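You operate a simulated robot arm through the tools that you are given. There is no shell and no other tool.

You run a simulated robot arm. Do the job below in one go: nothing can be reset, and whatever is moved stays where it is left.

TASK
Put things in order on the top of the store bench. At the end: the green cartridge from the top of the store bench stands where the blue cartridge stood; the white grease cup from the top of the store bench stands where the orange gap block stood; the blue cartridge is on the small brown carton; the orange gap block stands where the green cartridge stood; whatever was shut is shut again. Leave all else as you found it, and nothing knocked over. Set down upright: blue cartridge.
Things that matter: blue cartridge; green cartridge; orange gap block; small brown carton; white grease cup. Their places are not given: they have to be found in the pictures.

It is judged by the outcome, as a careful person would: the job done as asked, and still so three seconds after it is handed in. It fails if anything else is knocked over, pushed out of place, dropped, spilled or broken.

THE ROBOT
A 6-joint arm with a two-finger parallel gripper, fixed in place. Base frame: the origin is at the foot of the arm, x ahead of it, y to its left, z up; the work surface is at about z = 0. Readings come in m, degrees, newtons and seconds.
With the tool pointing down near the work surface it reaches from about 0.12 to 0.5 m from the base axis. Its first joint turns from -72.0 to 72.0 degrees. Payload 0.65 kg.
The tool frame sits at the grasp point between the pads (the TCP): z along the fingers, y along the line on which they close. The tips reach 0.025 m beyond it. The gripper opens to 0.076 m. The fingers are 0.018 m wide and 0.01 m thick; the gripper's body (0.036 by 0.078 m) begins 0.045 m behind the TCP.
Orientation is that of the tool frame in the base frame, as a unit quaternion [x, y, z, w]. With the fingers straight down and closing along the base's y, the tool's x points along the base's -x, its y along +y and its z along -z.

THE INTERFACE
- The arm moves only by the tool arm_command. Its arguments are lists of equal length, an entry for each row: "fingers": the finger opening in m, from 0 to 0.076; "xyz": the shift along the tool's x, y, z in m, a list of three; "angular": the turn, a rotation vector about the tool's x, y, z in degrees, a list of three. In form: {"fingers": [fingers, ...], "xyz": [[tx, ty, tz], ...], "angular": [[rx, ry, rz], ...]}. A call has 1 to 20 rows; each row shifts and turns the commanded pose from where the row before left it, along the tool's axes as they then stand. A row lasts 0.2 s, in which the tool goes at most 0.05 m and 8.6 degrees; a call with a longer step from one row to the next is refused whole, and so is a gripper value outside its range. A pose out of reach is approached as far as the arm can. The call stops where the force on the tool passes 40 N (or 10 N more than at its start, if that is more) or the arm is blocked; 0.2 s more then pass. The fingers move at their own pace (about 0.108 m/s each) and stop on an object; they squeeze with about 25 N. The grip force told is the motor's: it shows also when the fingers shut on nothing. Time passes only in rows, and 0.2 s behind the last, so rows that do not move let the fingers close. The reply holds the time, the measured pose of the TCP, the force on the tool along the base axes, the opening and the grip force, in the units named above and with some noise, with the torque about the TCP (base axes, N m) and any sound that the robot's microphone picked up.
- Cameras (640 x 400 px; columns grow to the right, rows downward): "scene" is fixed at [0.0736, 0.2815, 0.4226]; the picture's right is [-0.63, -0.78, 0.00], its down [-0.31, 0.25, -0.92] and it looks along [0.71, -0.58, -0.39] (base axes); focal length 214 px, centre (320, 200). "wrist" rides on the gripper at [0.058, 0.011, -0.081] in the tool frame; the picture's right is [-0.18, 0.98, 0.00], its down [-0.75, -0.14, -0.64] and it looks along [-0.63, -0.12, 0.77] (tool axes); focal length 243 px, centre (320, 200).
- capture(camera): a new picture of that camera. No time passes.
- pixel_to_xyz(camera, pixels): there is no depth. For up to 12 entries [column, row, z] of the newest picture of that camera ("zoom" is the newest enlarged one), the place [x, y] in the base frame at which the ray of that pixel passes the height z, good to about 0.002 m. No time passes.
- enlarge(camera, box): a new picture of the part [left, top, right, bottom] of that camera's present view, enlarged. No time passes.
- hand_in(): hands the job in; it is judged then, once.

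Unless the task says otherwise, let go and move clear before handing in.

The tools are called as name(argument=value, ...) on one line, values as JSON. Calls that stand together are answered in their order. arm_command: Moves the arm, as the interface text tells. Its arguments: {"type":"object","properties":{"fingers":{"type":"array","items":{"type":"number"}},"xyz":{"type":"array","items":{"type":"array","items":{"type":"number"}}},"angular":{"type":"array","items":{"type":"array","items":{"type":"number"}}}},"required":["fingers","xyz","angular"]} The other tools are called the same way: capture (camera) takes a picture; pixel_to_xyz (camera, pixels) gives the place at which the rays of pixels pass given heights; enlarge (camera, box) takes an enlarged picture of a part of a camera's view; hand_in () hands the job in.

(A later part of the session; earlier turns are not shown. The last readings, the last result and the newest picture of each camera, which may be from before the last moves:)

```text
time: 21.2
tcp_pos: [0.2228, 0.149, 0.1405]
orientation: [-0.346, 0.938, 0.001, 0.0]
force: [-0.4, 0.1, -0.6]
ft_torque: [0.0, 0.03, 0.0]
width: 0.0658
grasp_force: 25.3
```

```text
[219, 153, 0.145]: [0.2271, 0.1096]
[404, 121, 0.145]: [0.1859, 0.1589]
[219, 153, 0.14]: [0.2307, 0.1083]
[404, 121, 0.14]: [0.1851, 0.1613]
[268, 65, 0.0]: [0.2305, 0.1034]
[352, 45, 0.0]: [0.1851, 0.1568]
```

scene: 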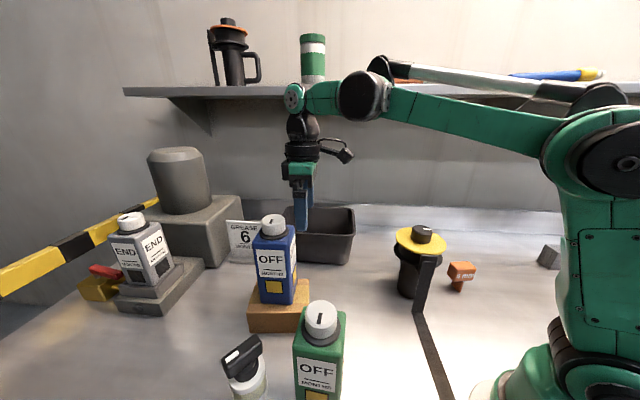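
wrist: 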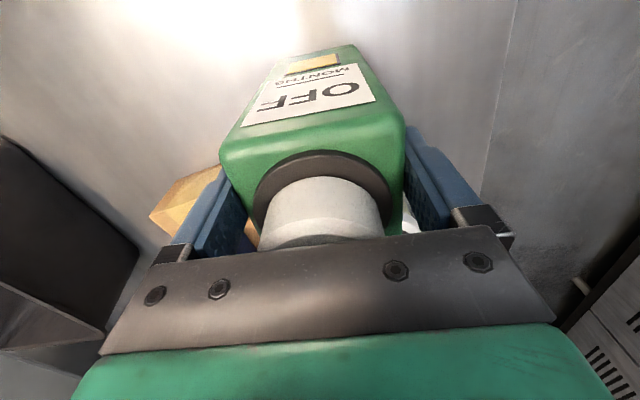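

Green's centre sits about 7 mm beyond the TCP along the approach line. I'll lift it straight up to TCP z about 0.28, so that its base clears the cup.

arm_command(fingers=[0.04, 0.04, 0.04, 0.04, 0.04, 0.04, 0.04], xyz=[[0, 0, -0.006], [0, 0, -0.02], [0, 0, -0.03], [0, 0, -0.03], [0, 0, -0.03], [0, 0, -0.023], [0, 0, 0]], angular=[[0, 0, 0], [0, 0, 0], [0, 0, 0], [0, 0, 0], [0, 0, 0], [0, 0, 0], [0, 0, 0]])

capture(camera="scene")

capture(camera="wrist")

```text
time: 22.8
tcp_pos: [0.2209, 0.1498, 0.2807]
orientation: [-0.346, 0.938, 0.0, 0.001]
force: [-0.5, 0.6, -2.9]
ft_torque: [-0.02, 0.01, 0.0]
width: 0.0656
grasp_force: 25.1
```

```text
taken
```

scene: 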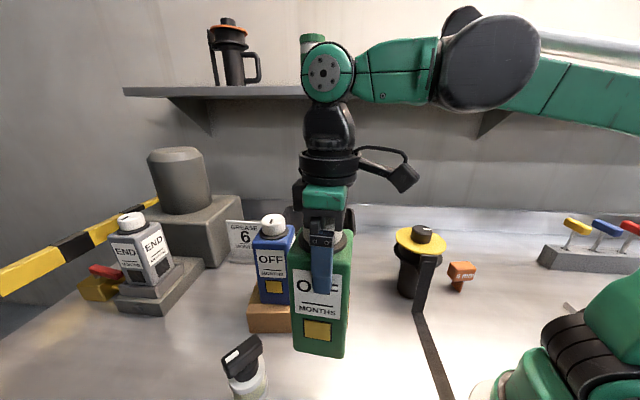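

```text
taken
```

wrist: 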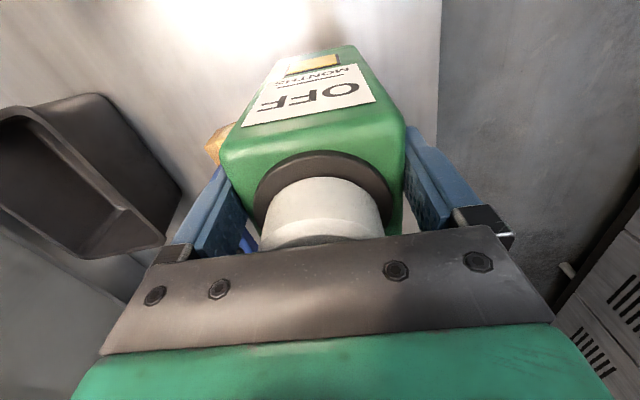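

Green is held steady, with about -2.9 N of load. I'll turn it to yaw 46.5° and carry it high past the right side of the cup to about (0.345,0.238,0.268).

arm_command(fingers=[0.04, 0.04, 0.04, 0.04, 0.04, 0.04, 0.04, 0.04, 0.04, 0.04, 0.04], xyz=[[0, 0, 0], [0, 0, 0], [-0.021, -0.004, -0.0007], [-0.021, -0.004, -0.0007], [-0.021, -0.004, -0.0007], [-0.021, -0.004, -0.0007], [-0.021, -0.004, -0.0007], [-0.021, -0.0037, -0.0007], [-0.0116, -0.0028, 0.0084], [-0.0116, -0.0028, 0.0084], [0, 0, 0]], angular=[[0, 0, -3], [0, 0, -3], [0, 0, 0], [0, 0, 0], [0, 0, 0], [0, 0, 0], [0, 0, 0], [0, 0, 0], [0, 0, 0], [0, 0, 0], [0, 0, 0]])

capture(camera="scene")

capture(camera="wrist")

```text
time: 25.2
tcp_pos: [0.3461, 0.2394, 0.2668]
orientation: [-0.395, 0.919, -0.001, 0.0]
force: [0.0, -0.1, -1.6]
ft_torque: [-0.02, 0.01, 0.02]
width: 0.0657
grasp_force: 24.9
```

```text
taken
```

scene: 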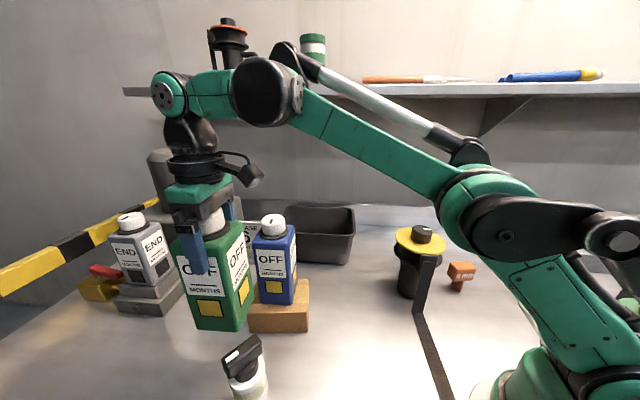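

```text
taken
```

wrist: 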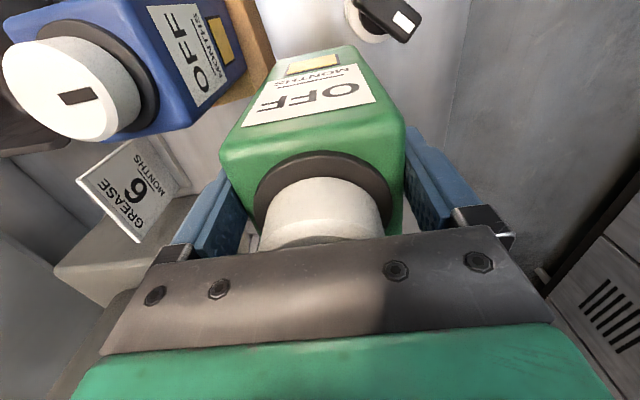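

Green hangs at scene (212,275), clear of both blue and the cup. I'll continue outward and down toward blue's old place in reach-safe steps to about (0.364,0.300,0.16).

arm_command(fingers=[0.04, 0.04, 0.04, 0.04, 0.04, 0.04, 0.04], xyz=[[-0.0097, 0.0019, 0.016], [-0.0097, 0.0019, 0.016], [-0.0098, 0.0035, 0.02], [-0.0098, 0.0035, 0.02], [-0.0087, 0.009, 0.0175], [-0.0087, 0.009, 0.0175], [0, 0, 0]], angular=[[0, 0, 0], [0, 0, 0], [0, 0, 0], [0, 0, 0], [0, 0, 0], [0, 0, 0], [0, 0, 0]])

capture(camera="scene")

capture(camera="wrist")

```text
time: 26.8
tcp_pos: [0.3637, 0.2998, 0.1588]
orientation: [-0.394, 0.919, 0.0, 0.0]
force: [0.2, -0.5, -2.2]
ft_torque: [-0.02, -0.01, -0.02]
width: 0.0655
grasp_force: 25.0
```

```text
taken
```

scene: 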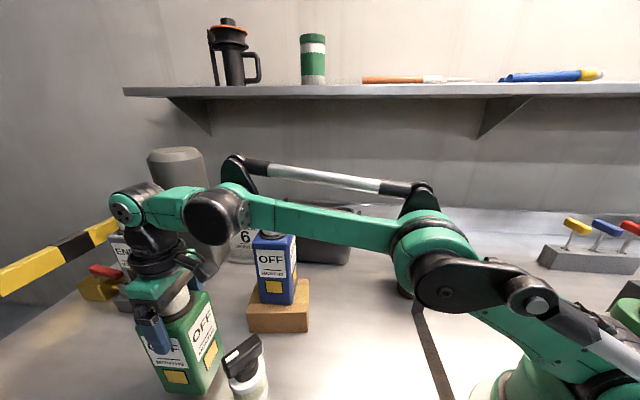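

```text
taken
```

wrist: 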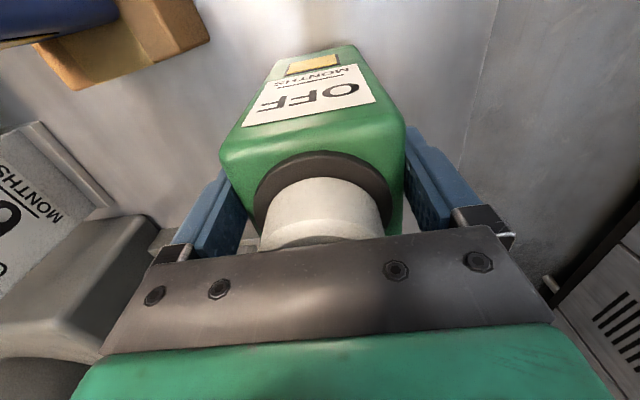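

Green is now over blue's old place, at (0.364,0.300) with its base about 0.018 m up. I'll make the last lateral correction and lower most of the way.

arm_command(fingers=[0.04, 0.04, 0.04], xyz=[[-0.0022, 0.002, 0.006], [-0.0022, 0.002, 0.006], [0, 0, 0]], angular=[[0, 0, 0], [0, 0, 0], [0, 0, 0]])

capture(camera="scene")

enlarge(camera="scene", box=[90, 240, 290, 400])

```text
time: 27.6
tcp_pos: [0.3629, 0.3045, 0.1486]
orientation: [-0.395, 0.919, 0.0, 0.0]
force: [0.2, -0.4, -2.7]
ft_torque: [-0.02, 0.0, 0.02]
width: 0.0657
grasp_force: 24.7
```

```text
taken
```

scene: 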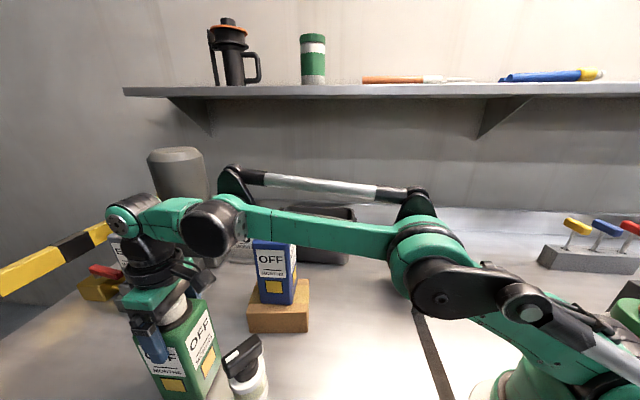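

```text
2.50 times, centred on (190, 320) of scene
```

zoom: 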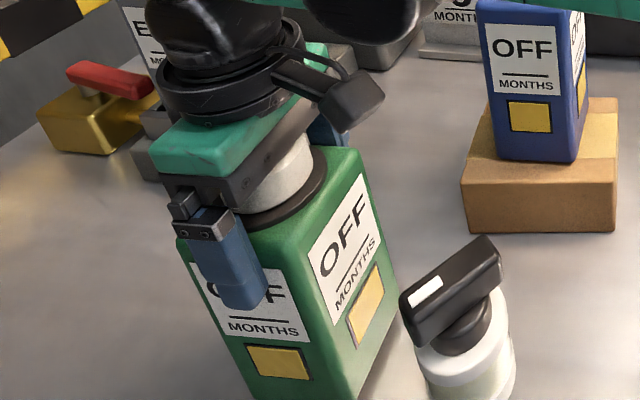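

Green's base is about 8 mm up. I'll lower in small steps until I feel contact.

arm_command(fingers=[0.04, 0.04, 0.04], xyz=[[0, 0, 0.003], [0, 0, 0.0025], [0, 0, 0]], angular=[[0, 0, 0], [0, 0, 0], [0, 0, 0]])

```text
time: 28.4
tcp_pos: [0.3638, 0.3041, 0.1426]
orientation: [-0.394, 0.919, 0.0, -0.001]
force: [0.4, -0.6, -2.1]
ft_torque: [0.02, 0.05, -0.02]
width: 0.0657
grasp_force: 25.4
```

Still hanging at -2.1 N with z 0.1426. I'll go down another 1.5 mm.

arm_command(fingers=[0.04, 0.04], xyz=[[0, 0, 0.0015], [0, 0, 0]], angular=[[0, 0, 0], [0, 0, 0]])

```text
time: 29.0
tcp_pos: [0.364, 0.3037, 0.1409]
orientation: [-0.393, 0.919, 0.0, 0.0]
force: [0.3, 0.3, -2.1]
ft_torque: [-0.03, -0.02, -0.02]
width: 0.0657
grasp_force: 24.9
```

Still hanging at -2.1 N. I'll make a 1.5 mm correction to match blue's recorded position and come down another 1 mm.

arm_command(fingers=[0.04, 0.04, 0.04], xyz=[[-0.001, 0.0014, 0], [0, 0, 0.001], [0, 0, 0]], angular=[[0, 0, 0], [0, 0, 0], [0, 0, 0]])

```text
time: 29.8
tcp_pos: [0.3641, 0.3074, 0.1415]
orientation: [-0.395, 0.919, 0.0, 0.0]
force: [0.0, -0.4, 12.4]
ft_torque: [-0.08, -0.37, 0.04]
width: 0.0656
grasp_force: 24.8
```

Contact shows at 12.4 N. I'll ease up 0.8 mm so that it rests lightly.

arm_command(fingers=[0.04, 0.04], xyz=[[0, 0, -0.0008], [0, 0, 0]], angular=[[0, 0, 0], [0, 0, 0]])

```text
time: 30.4
tcp_pos: [0.3629, 0.3079, 0.1397]
orientation: [-0.395, 0.919, 0.0, 0.0]
force: [0.0, 0.1, -2.2]
ft_torque: [0.0, 0.03, 0.0]
width: 0.0655
grasp_force: 24.7
```

It hangs less than 1 mm above the bench. I'll settle it 0.4 mm and open slowly.

arm_command(fingers=[0.04, 0.066, 0.068, 0.071, 0.074, 0.076, 0.076], xyz=[[0, 0, 0.0005], [0, 0, 0], [0, 0, 0], [0, 0, 0], [0, 0, 0], [0, 0, 0], [0, 0, 0]], angular=[[0, 0, 0], [0, 0, 0], [0, 0, 0], [0, 0, 0], [0, 0, 0], [0, 0, 0], [0, 0, 0]])

capture(camera="wrist")

enlarge(camera="scene", box=[90, 240, 290, 400])

```text
time: 32.0
tcp_pos: [0.3638, 0.3066, 0.1406]
orientation: [-0.395, 0.919, 0.0, 0.0]
force: [0.1, -0.3, 0.1]
ft_torque: [0.01, -0.01, 0.0]
width: 0.0759
grasp_force: 0.1
```

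```text
taken
```

wrist: 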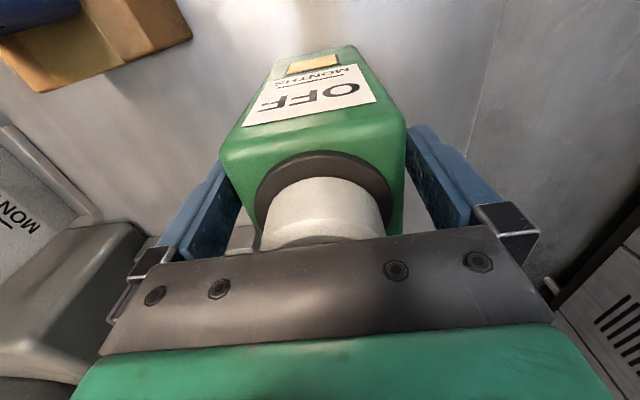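

```text
2.50 times, centred on (190, 320) of scene
```

zoom: 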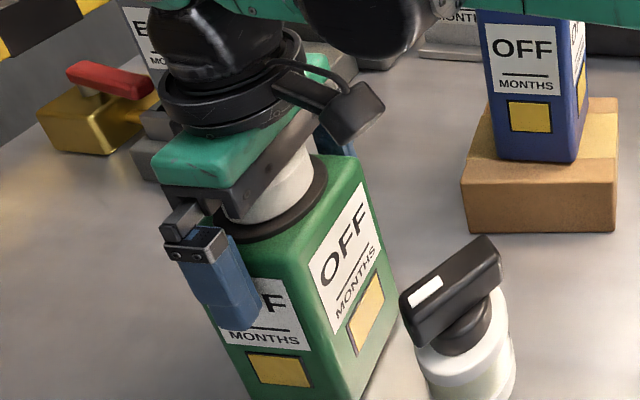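

Green stands upright in blue's old place and is released. I'll retreat inward and up along the same line, keeping clear of the knob and the cup.

arm_command(fingers=[0.076, 0.076, 0.076, 0.076, 0.076, 0.076, 0.076, 0.076], xyz=[[0.008, 0, -0.008], [0.011, 0, -0.014], [0.012, 0, -0.016], [0.012, 0, -0.018], [0.012, 0, -0.025], [0.02, 0, -0.03], [0.02, 0, -0.03], [0, 0, 0]], angular=[[0, 0, 0], [0, 0, 0], [0, 0, 0], [0, 0, 0], [0, 0, 0], [0, 0, 0], [0, 0, 0], [0, 0, 0]])

capture(camera="wrist")

capture(camera="scene")

```text
time: 33.8
tcp_pos: [0.2952, 0.239, 0.2842]
orientation: [-0.395, 0.919, 0.0, 0.0]
force: [-0.8, -1.1, 0.5]
ft_torque: [0.01, 0.03, 0.0]
width: 0.0759
grasp_force: 0.1
```

```text
taken
```

wrist: 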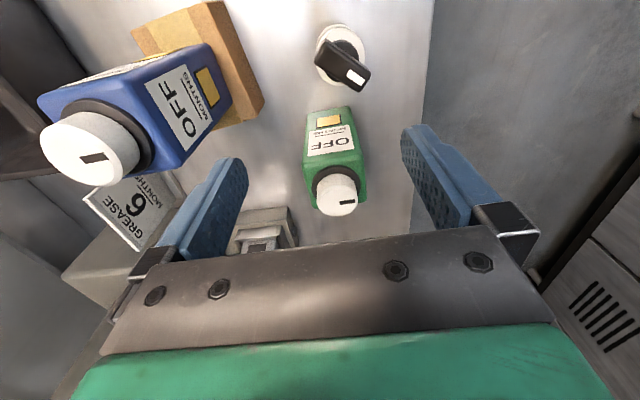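

```text
taken
```

scene: 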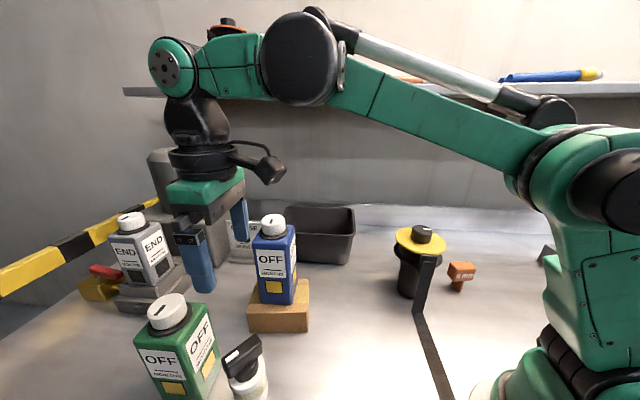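

Green stands where blue stood. I'll compare it with the starting picture using the same zoom box, where blue's knob was at zoom (127,145), and measure the cup from here too.

enlarge(camera="scene", box=[120, 260, 360, 400])

enlarge(camera="wrist", box=[270, 10, 430, 230])

```text
2.67 times, centred on (240, 330) of scene
```

zoom: 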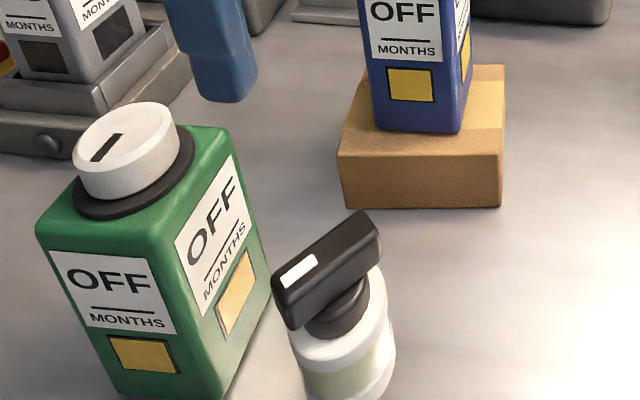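

```text
1.82 times, centred on (350, 120) of wrist
```

zoom: 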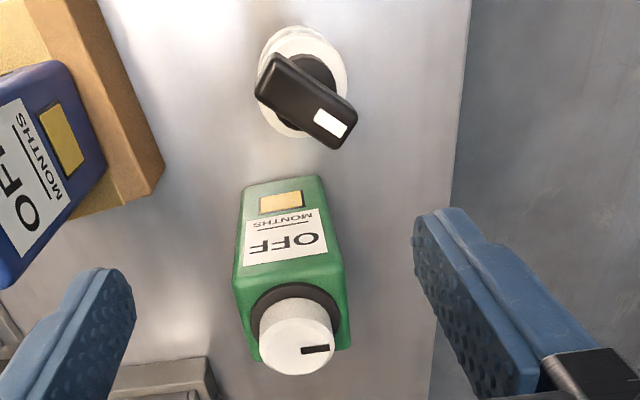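

Green overlays blue's first outline to within about a pixel, and the carton has not moved. I'll now turn the tool back and travel high to the right side, toward the orange block.

arm_command(fingers=[0.076, 0.076, 0.076, 0.076, 0.076, 0.076, 0.076, 0.076, 0.076, 0.076, 0.076, 0.076, 0.076, 0.076, 0.076, 0.076, 0.076, 0.076, 0.076, 0.076], xyz=[[0, 0, -0.003], [0, 0, -0.003], [0, 0, -0.003], [0, 0, 0], [0, 0, 0], [0, 0, 0], [0.0193, -0.0341, -0.0055], [0.0193, -0.0341, -0.0055], [0.0193, -0.0341, -0.0055], [0.0193, -0.0341, -0.0055], [0.0193, -0.0341, -0.0055], [0.0193, -0.0341, -0.0055], [0.0193, -0.0341, -0.0055], [0, 0, 0], [0, 0, 0], [0, 0, 0], [0, 0, 0], [0, 0, 0], [0, 0, 0], [0, 0, 0]], angular=[[0, 0, 7.75], [0, 0, 7.75], [0, 0, 7.75], [0, 0, 7.75], [0, 0, 7.75], [0, 0, 7.75], [0, 0, 0], [0, 0, 0], [0, 0, 0], [0, 0, 0], [0, 0, 0], [0, 0, 0], [0, 0, 0], [0, 0, 7.5], [0, 0, 7.5], [0, 0, 7.5], [0, 0, 7.5], [0, 0, 7.5], [0, 0, 7.5], [0, 0, 0]])

capture(camera="wrist")

capture(camera="scene")

```text
time: 38.0
tcp_pos: [0.1622, 0.0005, 0.3291]
orientation: [0.384, 0.923, 0.0, 0.0]
force: [-0.1, 0.5, -0.1]
ft_torque: [0.01, 0.03, 0.01]
width: 0.0758
grasp_force: 0.0
```

```text
taken
```

wrist: 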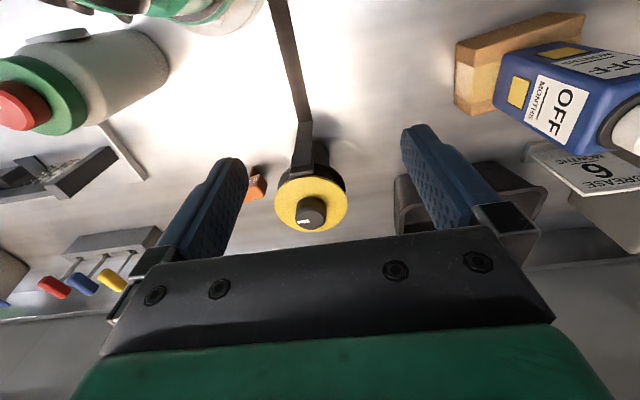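

```text
taken
```

scene: 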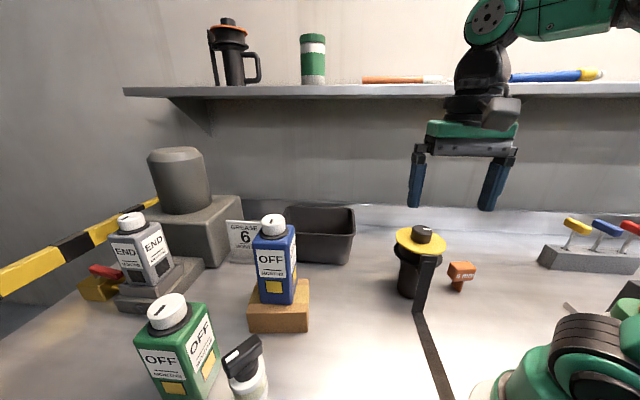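

A new object appears at wrist (90,75): a white body with a green ring and a red cap. I have to look at it closely, because it could also be a cup and it stands near my path.

enlarge(camera="wrist", box=[0, 0, 220, 200])

enlarge(camera="wrist", box=[230, 130, 370, 240])

enlarge(camera="scene", box=[480, 200, 640, 400])

```text
2.00 times, centred on (110, 100) of wrist
```

zoom: 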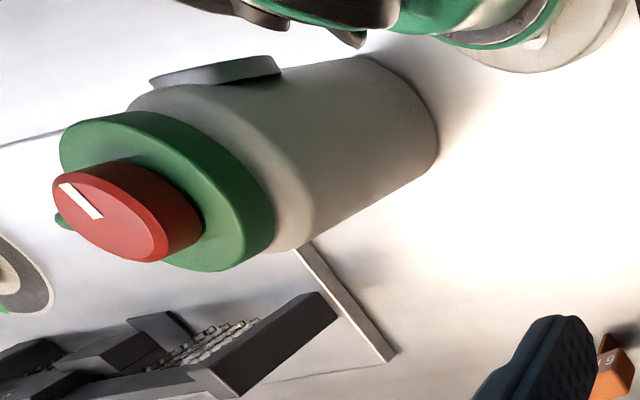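

```text
3.64 times, centred on (300, 185) of wrist
```

zoom: 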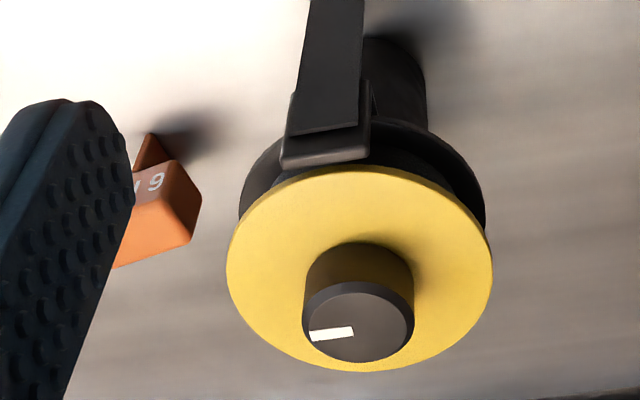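

```text
2.00 times, centred on (560, 300) of scene
```

zoom: 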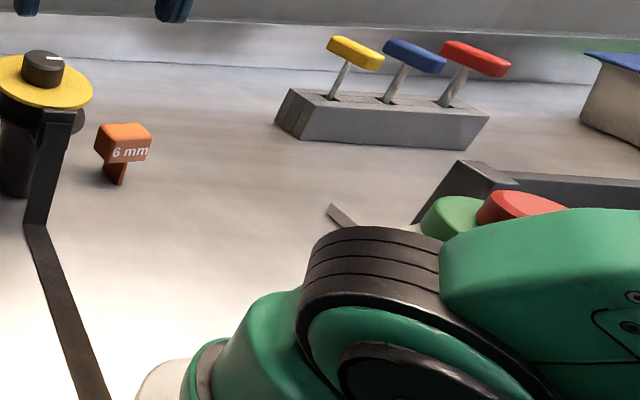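

The cream canister with the green flange and red knob looks large. I'll measure its footprint, and take the orange head corners and the valve flange from the zooms.

pixel_to_xyz(camera="wrist", pixels=[[147, 28, 0], [163, 90, 0], [95, 124, 0.12], [85, 40, 0.12], [35, 105, 0.15], [156, 178, 0], [165, 175, 0], [98, 125, 0]])

pixel_to_xyz(camera="scene", pixels=[[524, 303, 0], [530, 315, 0], [545, 262, 0], [620, 275, 0], [460, 292, 0], [400, 296, 0], [416, 300, 0]])

```text
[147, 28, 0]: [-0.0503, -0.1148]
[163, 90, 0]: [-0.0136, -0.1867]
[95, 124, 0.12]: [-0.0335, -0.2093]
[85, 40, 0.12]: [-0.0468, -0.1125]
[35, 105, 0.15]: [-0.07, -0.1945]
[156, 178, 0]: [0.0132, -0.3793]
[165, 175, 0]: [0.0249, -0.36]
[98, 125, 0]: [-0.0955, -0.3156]
```

```text
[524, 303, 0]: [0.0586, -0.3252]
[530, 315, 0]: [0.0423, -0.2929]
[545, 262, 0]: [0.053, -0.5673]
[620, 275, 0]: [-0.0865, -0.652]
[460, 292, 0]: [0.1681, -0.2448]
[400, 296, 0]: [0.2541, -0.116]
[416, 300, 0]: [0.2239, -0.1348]
```

The canister stands at about (-0.05,-0.17), behind the base and out of reach, so it is not the cup I need. I'll move to hover above the orange block.

arm_command(fingers=[0.076, 0.076, 0.076, 0.076, 0.076, 0.076], xyz=[[-0.0266, -0.03, 0.006], [-0.0266, -0.03, 0.006], [-0.0266, -0.03, 0.006], [-0.0266, -0.03, 0.006], [-0.0266, -0.03, 0.006], [0, 0, 0]], angular=[[0, 0, 0], [0, 0, 0], [0, 0, 0], [0, 0, 0], [0, 0, 0], [0, 0, 0]])

capture(camera="wrist")

enlarge(camera="wrist", box=[270, 40, 370, 140])

```text
time: 39.4
tcp_pos: [0.1514, -0.2012, 0.299]
orientation: [0.383, 0.924, 0.0, 0.0]
force: [-0.9, -0.2, -1.0]
ft_torque: [0.01, -0.01, 0.03]
width: 0.076
grasp_force: 0.1
```

```text
taken
```

wrist: 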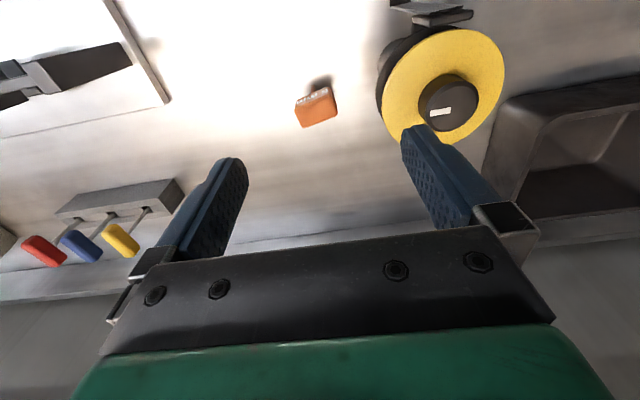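

```text
4.00 times, centred on (320, 90) of wrist
```

zoom: 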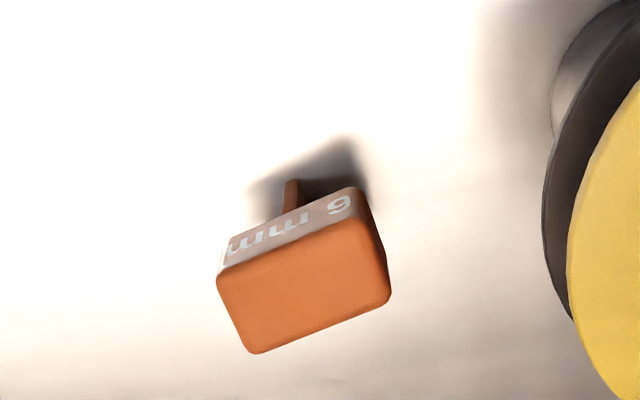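

The orange head's top corners are at zoom (217,280), (360,222), (388,300) and (248,353), and the stem foot is near (291,181). I'll triangulate the height against the scene picture.

pixel_to_xyz(camera="zoom", pixels=[[217, 280, 0.04], [217, 280, 0.06], [360, 222, 0.04], [360, 222, 0.06], [388, 300, 0.04], [388, 300, 0.06], [248, 353, 0.04], [248, 353, 0.06], [291, 181, 0.0], [232, 238, 0.03], [355, 188, 0.03]])

enlarge(camera="scene", box=[435, 245, 495, 305])

```text
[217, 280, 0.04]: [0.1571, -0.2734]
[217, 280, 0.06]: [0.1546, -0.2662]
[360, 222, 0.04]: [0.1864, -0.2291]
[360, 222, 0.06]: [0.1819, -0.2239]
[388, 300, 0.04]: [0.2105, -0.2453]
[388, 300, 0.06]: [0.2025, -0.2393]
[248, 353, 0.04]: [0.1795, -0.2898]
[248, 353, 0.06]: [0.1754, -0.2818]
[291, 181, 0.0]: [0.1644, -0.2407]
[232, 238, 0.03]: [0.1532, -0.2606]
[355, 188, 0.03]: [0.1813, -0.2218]
```

```text
6.67 times, centred on (465, 275) of scene
```

zoom: 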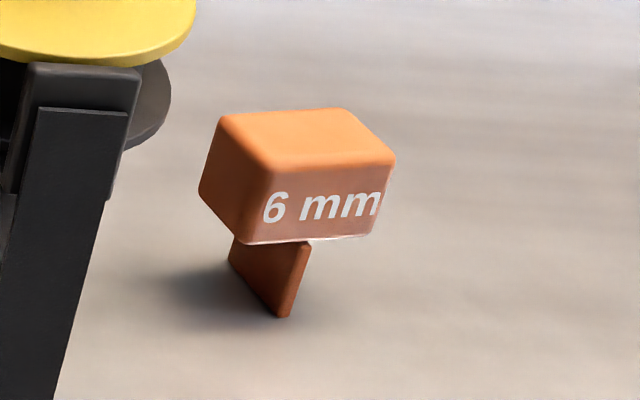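

The zoom shows that the stem is a 6 mm plate standing on its edge, perpendicular to the "6 mm" face. I'll read the matching scene corners (268,165), (393,155), (345,110) and (220,118) at several heights.

pixel_to_xyz(camera="zoom", pixels=[[268, 165, 0.04], [268, 165, 0.06], [393, 155, 0.04], [393, 155, 0.06], [345, 110, 0.04], [345, 110, 0.06], [220, 118, 0.04], [220, 118, 0.06], [278, 317, 0.0], [290, 314, 0.0], [270, 243, 0.03], [375, 236, 0.03]])

```text
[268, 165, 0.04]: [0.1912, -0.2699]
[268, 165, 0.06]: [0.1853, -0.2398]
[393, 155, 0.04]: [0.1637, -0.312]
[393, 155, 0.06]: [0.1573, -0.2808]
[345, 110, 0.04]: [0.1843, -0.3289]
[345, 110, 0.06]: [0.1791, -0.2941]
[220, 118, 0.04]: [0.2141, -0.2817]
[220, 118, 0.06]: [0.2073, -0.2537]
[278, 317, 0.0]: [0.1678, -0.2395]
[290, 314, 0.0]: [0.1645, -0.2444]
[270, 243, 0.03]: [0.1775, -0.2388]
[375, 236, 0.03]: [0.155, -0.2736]
```

The head top is at z about 0.071 and its bottom at about 0.042, with centre (0.176,-0.2495) and long axis at about 55°. I'll grip across the 25 mm depth, where the foot is stable, so I turn the tool to yaw 55°. That also keeps the camera away from the yellow-topped unit.

arm_command(fingers=[0.076, 0.076, 0.076, 0.076, 0.076, 0.076, 0.076, 0.076, 0.076, 0.076, 0.076, 0.076, 0.076, 0.076, 0.076, 0.076, 0.076], xyz=[[0, 0, 0], [0, 0, 0], [0, 0, 0], [0, 0, 0], [0, 0, 0], [0, 0, 0], [0, 0, 0], [0, 0, 0], [0, 0, 0], [0, 0, 0], [0, 0, 0], [0, 0, 0], [0, 0, 0], [0.0085, -0.0159, 0.02], [0.0085, -0.0159, 0.02], [0.0085, -0.0159, 0.02], [0, 0, 0]], angular=[[0, 0, -7.7], [0, 0, -7.7], [0, 0, -7.7], [0, 0, -7.7], [0, 0, -7.7], [0, 0, -7.7], [0, 0, -7.7], [0, 0, -7.7], [0, 0, -7.7], [0, 0, -7.7], [0, 0, -7.7], [0, 0, -7.7], [0, 0, -7.6], [0, 0, 0], [0, 0, 0], [0, 0, 0], [0, 0, 0]])

capture(camera="wrist")

capture(camera="scene")

```text
time: 43.0
tcp_pos: [0.1733, -0.2487, 0.2382]
orientation: [-0.462, 0.887, 0.0, 0.0]
force: [-0.5, 0.0, -0.3]
ft_torque: [-0.02, 0.02, 0.01]
width: 0.0759
grasp_force: 0.1
```

```text
taken
```

wrist: 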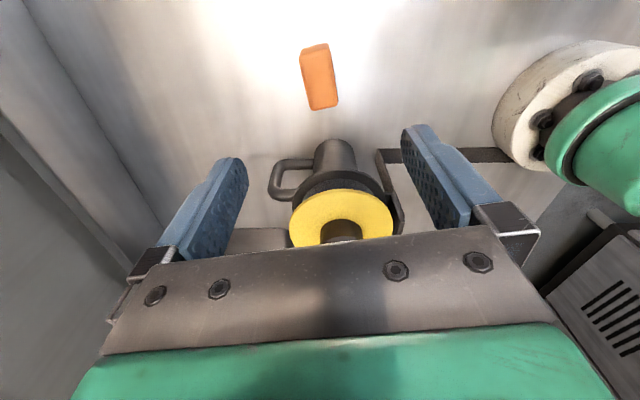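

```text
taken
```

scene: 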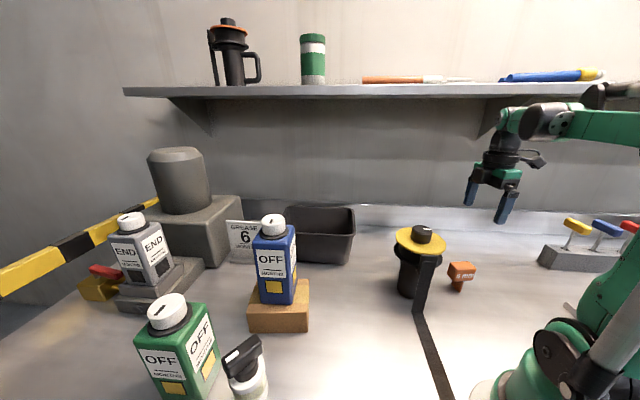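

The turn worked, and the block is below the gripper at wrist (319,77). I'll zoom in to refine its centre and yaw.

enlarge(camera="wrist", box=[280, 35, 360, 120])

```text
4.71 times, centred on (320, 78) of wrist
```

zoom: 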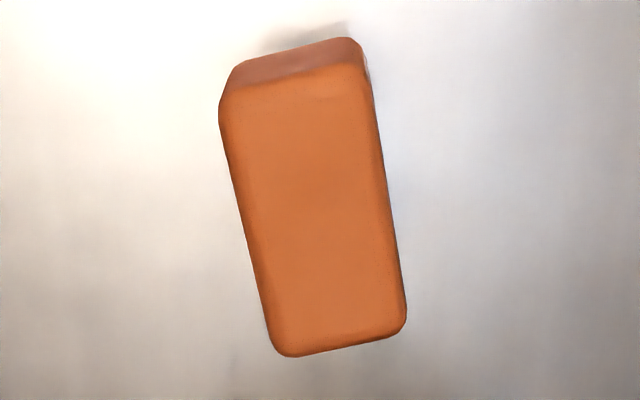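

The head's top corners are at zoom (219,97), (368,65), (407,332) and (273,357). I'll convert them at z 0.071.

pixel_to_xyz(camera="zoom", pixels=[[219, 97, 0.071], [368, 65, 0.071], [407, 332, 0.071], [273, 357, 0.071], [219, 97, 0.066], [368, 65, 0.066], [407, 332, 0.066], [273, 357, 0.066]])

```text
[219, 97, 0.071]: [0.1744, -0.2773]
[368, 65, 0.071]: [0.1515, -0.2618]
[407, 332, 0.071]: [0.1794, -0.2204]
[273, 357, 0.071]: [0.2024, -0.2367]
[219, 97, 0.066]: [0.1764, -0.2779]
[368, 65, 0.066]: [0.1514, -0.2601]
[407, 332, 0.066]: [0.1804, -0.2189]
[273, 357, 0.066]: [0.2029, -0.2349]
```

The block's centre is (0.177,-0.249) with yaw 55.5°, practically under the TCP. I'll narrow the fingers to 0.056 and descend to about z 0.10 for a check.

arm_command(fingers=[0.056, 0.056, 0.056, 0.056, 0.056, 0.056], xyz=[[-0.0015, -0.0005, 0.02], [0, 0, 0.03], [0, 0, 0.03], [0, 0, 0.03], [0, 0, 0.028], [0, 0, 0]], angular=[[0, 0, -0.5], [0, 0, 0], [0, 0, 0], [0, 0, 0], [0, 0, 0], [0, 0, 0]])

capture(camera="wrist")

enlarge(camera="scene", box=[390, 190, 550, 310])

```text
time: 44.4
tcp_pos: [0.1756, -0.2485, 0.1023]
orientation: [-0.466, 0.885, 0.0, 0.001]
force: [-0.2, -0.4, 0.4]
ft_torque: [0.01, 0.0, -0.03]
width: 0.0561
grasp_force: 0.1
```

```text
taken
```

wrist: 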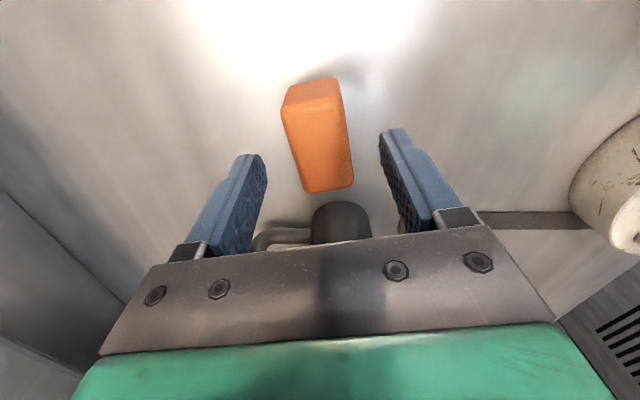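

```text
3.33 times, centred on (470, 250) of scene
```

zoom: 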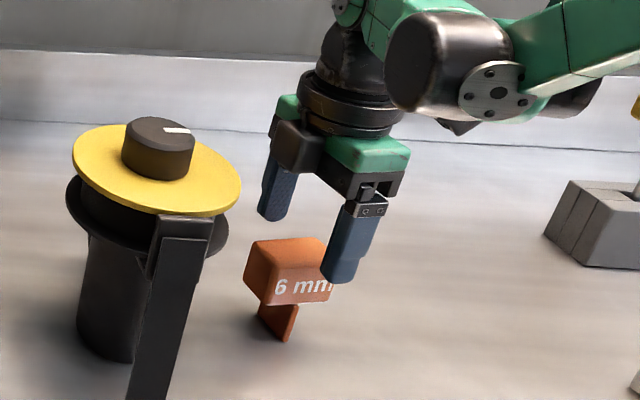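

I'll check the centring with the head corners at wrist (282,107), (337,88), (354,185) and (307,192).

pixel_to_xyz(camera="wrist", pixels=[[282, 107, 0.071], [337, 88, 0.071], [354, 185, 0.071], [307, 192, 0.071], [320, 148, 0.071], [320, 183, 0.102]])

```text
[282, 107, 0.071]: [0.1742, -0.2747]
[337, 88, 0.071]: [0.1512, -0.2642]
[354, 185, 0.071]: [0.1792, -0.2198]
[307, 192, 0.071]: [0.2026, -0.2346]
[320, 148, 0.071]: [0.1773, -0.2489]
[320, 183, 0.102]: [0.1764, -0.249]
```

The block's centre (0.1768,-0.2483) and the TCP (0.1764,-0.249) agree. I'll go down to z about 0.053 around the head.

arm_command(fingers=[0.056, 0.056, 0.056, 0.056], xyz=[[0, 0, 0.018], [0, 0, 0.018], [0, 0, 0.013], [0, 0, 0]], angular=[[0, 0, 0], [0, 0, 0], [0, 0, 0], [0, 0, 0]])

capture(camera="wrist")

enlarge(camera="scene", box=[390, 190, 550, 310])

```text
time: 45.4
tcp_pos: [0.1762, -0.2486, 0.0504]
orientation: [-0.465, 0.885, 0.0, 0.0]
force: [-0.6, 0.1, -0.8]
ft_torque: [0.01, -0.01, -0.01]
width: 0.056
grasp_force: 0.1
```

```text
taken
```

wrist: 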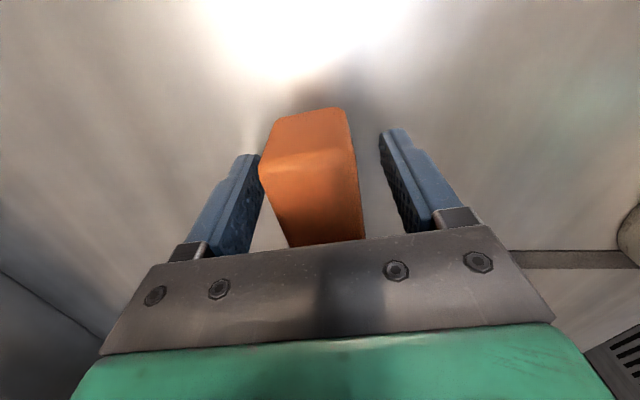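

```text
3.33 times, centred on (470, 250) of scene
```

zoom: 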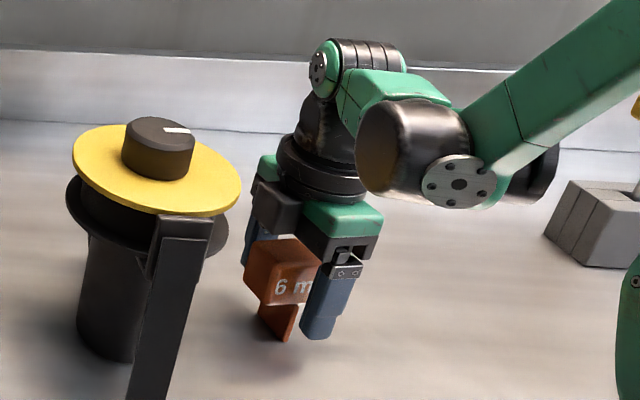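

The fingers straddle the head at z 0.050 without contact. I'll close slowly so that the block isn't tipped.

arm_command(fingers=[0.05, 0.045, 0.041, 0.038, 0.035, 0.033, 0.031, 0.029, 0.027, 0.025, 0.02, 0.015, 0.015], xyz=[[0, 0, 0], [0, 0, 0], [0, 0, 0], [0, 0, 0], [0, 0, 0], [0, 0, 0], [0, 0, 0], [0, 0, 0], [0, 0, 0], [0, 0, 0], [0, 0, 0], [0, 0, 0], [0, 0, 0]], angular=[[0, 0, 0], [0, 0, 0], [0, 0, 0], [0, 0, 0], [0, 0, 0], [0, 0, 0], [0, 0, 0], [0, 0, 0], [0, 0, 0], [0, 0, 0], [0, 0, 0], [0, 0, 0], [0, 0, 0]])

capture(camera="wrist")

enlarge(camera="scene", box=[390, 190, 550, 310])

```text
time: 48.2
tcp_pos: [0.1768, -0.2476, 0.0517]
orientation: [-0.465, 0.885, 0.0, 0.0]
force: [0.1, 0.3, 0.1]
ft_torque: [-0.02, 0.06, 0.02]
width: 0.0298
grasp_force: 24.7
```

```text
taken
```

wrist: 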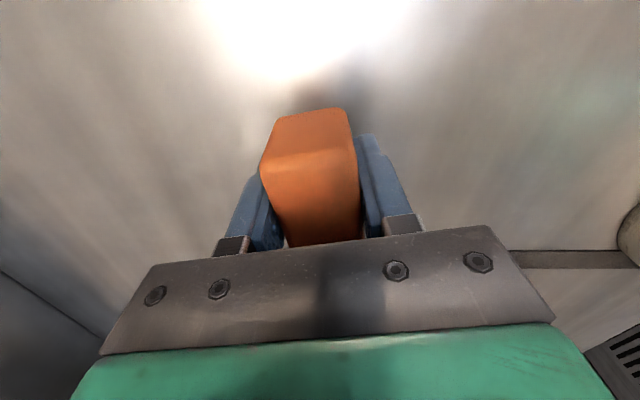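

```text
3.33 times, centred on (470, 250) of scene
```

zoom: 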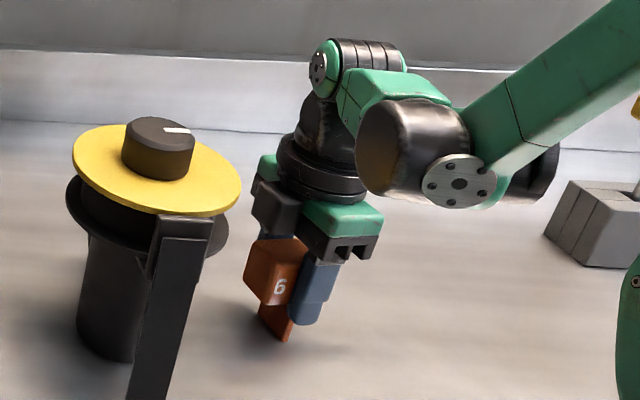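

The block is gripped at a width of 0.0298 with TCP z 0.0515 and hasn't moved. I'll lift it straight up to about z 0.26.

arm_command(fingers=[0.015, 0.015, 0.015, 0.015, 0.015, 0.015, 0.015, 0.015, 0.015, 0.015], xyz=[[0, 0, -0.005], [0, 0, -0.015], [0, 0, -0.025], [0, 0, -0.03], [0, 0, -0.03], [0, 0, -0.03], [0, 0, -0.03], [0, 0, -0.025], [0, 0, -0.02], [0, 0, 0]], angular=[[0, 0, 0], [0, 0, 0], [0, 0, 0], [0, 0, 0], [0, 0, 0], [0, 0, 0], [0, 0, 0], [0, 0, 0], [0, 0, 0], [0, 0, 0]])

capture(camera="scene")

capture(camera="wrist")

```text
time: 50.4
tcp_pos: [0.1752, -0.2485, 0.2626]
orientation: [-0.466, 0.885, 0.0, 0.0]
force: [0.2, -0.6, -1.2]
ft_torque: [-0.01, -0.01, 0.0]
width: 0.0297
grasp_force: 24.9
```

```text
taken
```

scene: 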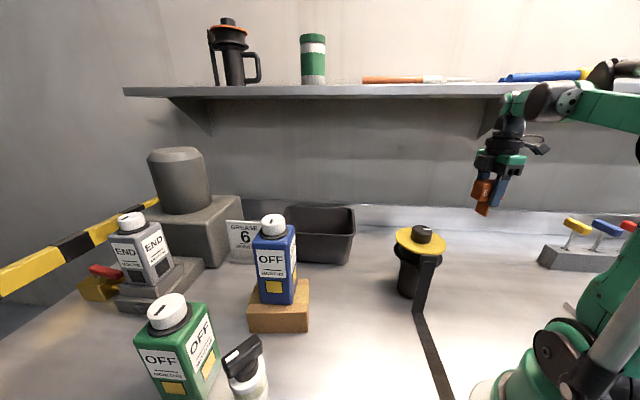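

```text
taken
```

wrist: 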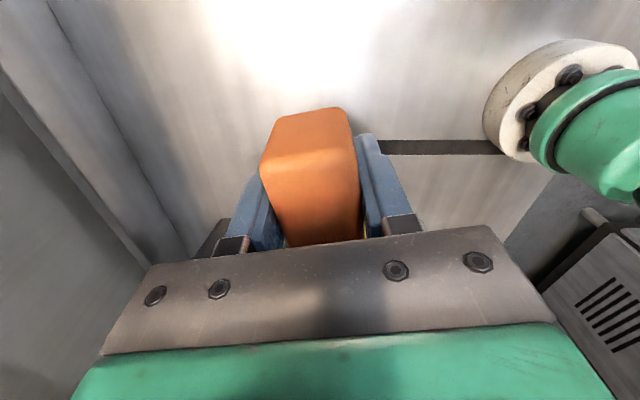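

The block is held steady about 0.21 m above the bench. I'll carry it across at this height to above green's old place (0.2265,0.155).

arm_command(fingers=[0.015, 0.015, 0.015, 0.015, 0.015, 0.015, 0.015, 0.015, 0.015, 0.015, 0.015, 0.015, 0.015, 0.015], xyz=[[-0.015, 0.0078, 0], [-0.0301, 0.01555, 0], [-0.0301, 0.01555, 0], [-0.0301, 0.01555, 0], [-0.0301, 0.01555, 0], [-0.0301, 0.01555, 0], [-0.0301, 0.01555, 0], [-0.0301, 0.01555, 0], [-0.0301, 0.01555, 0], [-0.0301, 0.01555, 0], [-0.0301, 0.01555, 0], [-0.0301, 0.01555, 0], [-0.0151, 0.0078, 0], [0, 0, 0]], angular=[[0, 0, 0], [0, 0, 0], [0, 0, 0], [0, 0, 0], [0, 0, 0], [0, 0, 0], [0, 0, 0], [0, 0, 0], [0, 0, 0], [0, 0, 0], [0, 0, 0], [0, 0, 0], [0, 0, 0], [0, 0, 0]])

capture(camera="scene")

capture(camera="wrist")

```text
time: 53.4
tcp_pos: [0.2264, 0.1532, 0.2615]
orientation: [-0.466, 0.885, 0.0, 0.0]
force: [-0.2, -0.1, -0.5]
ft_torque: [-0.04, 0.02, 0.0]
width: 0.0296
grasp_force: 25.0
```

```text
taken
```

scene: 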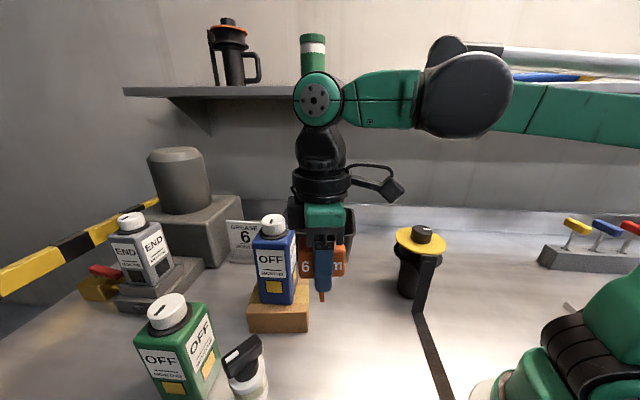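

```text
taken
```

wrist: 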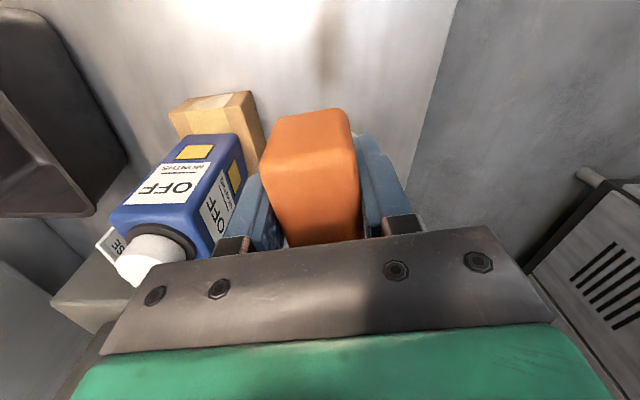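

The block is above green's old place at (0.2264,0.1532). I'll descend to about 1 cm above the bench with a 1.5 mm correction.

arm_command(fingers=[0.015, 0.015, 0.015, 0.015, 0.015, 0.015, 0.015, 0.015, 0.015], xyz=[[-0.0012, 0.0008, 0.02], [0, 0, 0.03], [0, 0, 0.03], [0, 0, 0.03], [0, 0, 0.03], [0, 0, 0.03], [0, 0, 0.02], [0, 0, 0.01], [0, 0, 0]], angular=[[0, 0, 0], [0, 0, 0], [0, 0, 0], [0, 0, 0], [0, 0, 0], [0, 0, 0], [0, 0, 0], [0, 0, 0], [0, 0, 0]])

capture(camera="scene")

enlarge(camera="scene", box=[260, 270, 400, 400])

```text
time: 55.4
tcp_pos: [0.2289, 0.156, 0.0603]
orientation: [-0.466, 0.885, 0.0, 0.0]
force: [-0.4, -0.2, -0.5]
ft_torque: [-0.01, 0.0, 0.0]
width: 0.0297
grasp_force: 25.1
```

```text
taken
```

scene: 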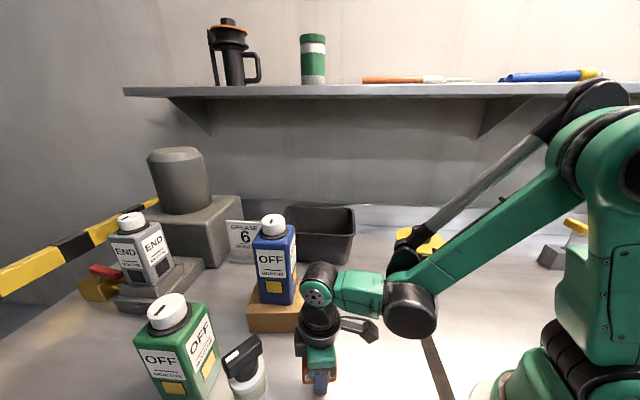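

```text
3.08 times, centred on (330, 335) of scene
```

zoom: 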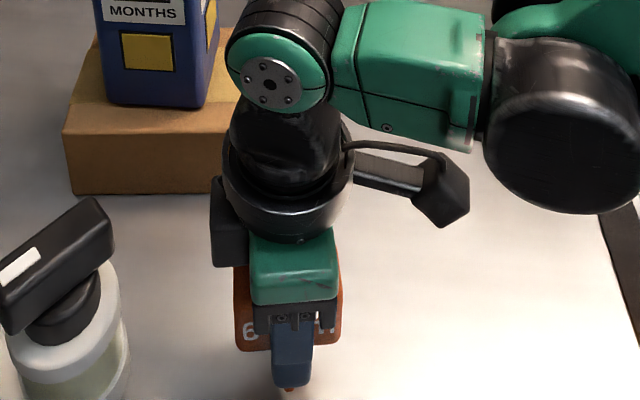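

The block is about 9 mm above the bench. I'll lower in small steps to feel contact.

arm_command(fingers=[0.015, 0.015, 0.015, 0.015], xyz=[[0, 0, 0.003], [0, 0, 0.003], [0, 0, 0.001], [0, 0, 0]], angular=[[0, 0, 0], [0, 0, 0], [0, 0, 0], [0, 0, 0]])

```text
time: 56.4
tcp_pos: [0.2282, 0.1562, 0.0537]
orientation: [-0.466, 0.885, 0.0, 0.0]
force: [0.1, 0.4, -0.5]
ft_torque: [0.0, 0.02, -0.03]
width: 0.0298
grasp_force: 25.2
```

No contact yet at z 0.0537 and -0.5 N. I'll continue in 1 mm steps.

arm_command(fingers=[0.015, 0.015], xyz=[[0, 0, 0.001], [0, 0, 0]], angular=[[0, 0, 0], [0, 0, 0]])

```text
time: 57.0
tcp_pos: [0.2281, 0.1562, 0.0538]
orientation: [-0.466, 0.885, 0.0, 0.0]
force: [0.8, 0.2, -0.7]
ft_torque: [0.02, -0.04, 0.0]
width: 0.0296
grasp_force: 25.1
```

arm_command(fingers=[0.015, 0.015], xyz=[[0, 0, 0.001], [0, 0, 0]], angular=[[0, 0, 0], [0, 0, 0]])

```text
time: 57.6
tcp_pos: [0.2267, 0.1573, 0.0516]
orientation: [-0.465, 0.885, 0.0, 0.0]
force: [1.2, 0.0, -0.5]
ft_torque: [0.0, 0.01, 0.03]
width: 0.0297
grasp_force: 25.0
```

Still no contact at about z 0.052. I'll correct 1.5 mm back toward the recorded place and go down another 1 mm.

arm_command(fingers=[0.015, 0.015, 0.015], xyz=[[0.0015, 0, 0], [0, 0, 0.0008], [0, 0, 0]], angular=[[0, 0, 0], [0, 0, 0], [0, 0, 0]])

```text
time: 58.4
tcp_pos: [0.2267, 0.1545, 0.0516]
orientation: [-0.465, 0.885, -0.001, 0.0]
force: [-0.1, -0.1, -0.4]
ft_torque: [0.0, 0.01, -0.02]
width: 0.0297
grasp_force: 25.2
```

arm_command(fingers=[0.015, 0.015], xyz=[[0, 0, 0.0008], [0, 0, 0]], angular=[[0, 0, 0], [0, 0, 0]])

```text
time: 59.0
tcp_pos: [0.2266, 0.1553, 0.0516]
orientation: [-0.466, 0.885, 0.0, 0.0]
force: [-0.5, 3.1, 23.7]
ft_torque: [0.13, -0.04, 0.0]
width: 0.0295
grasp_force: 24.6
```

Contact shows at 23.7 N. I'll ease up 0.6 mm.

arm_command(fingers=[0.015, 0.015], xyz=[[0, 0, -0.0005], [0, 0, 0]], angular=[[0, 0, 0], [0, 0, 0]])

```text
time: 59.6
tcp_pos: [0.2261, 0.1541, 0.0512]
orientation: [-0.465, 0.885, 0.001, 0.0]
force: [-0.4, -0.6, -1.7]
ft_torque: [0.02, -0.05, 0.0]
width: 0.0297
grasp_force: 24.5
```

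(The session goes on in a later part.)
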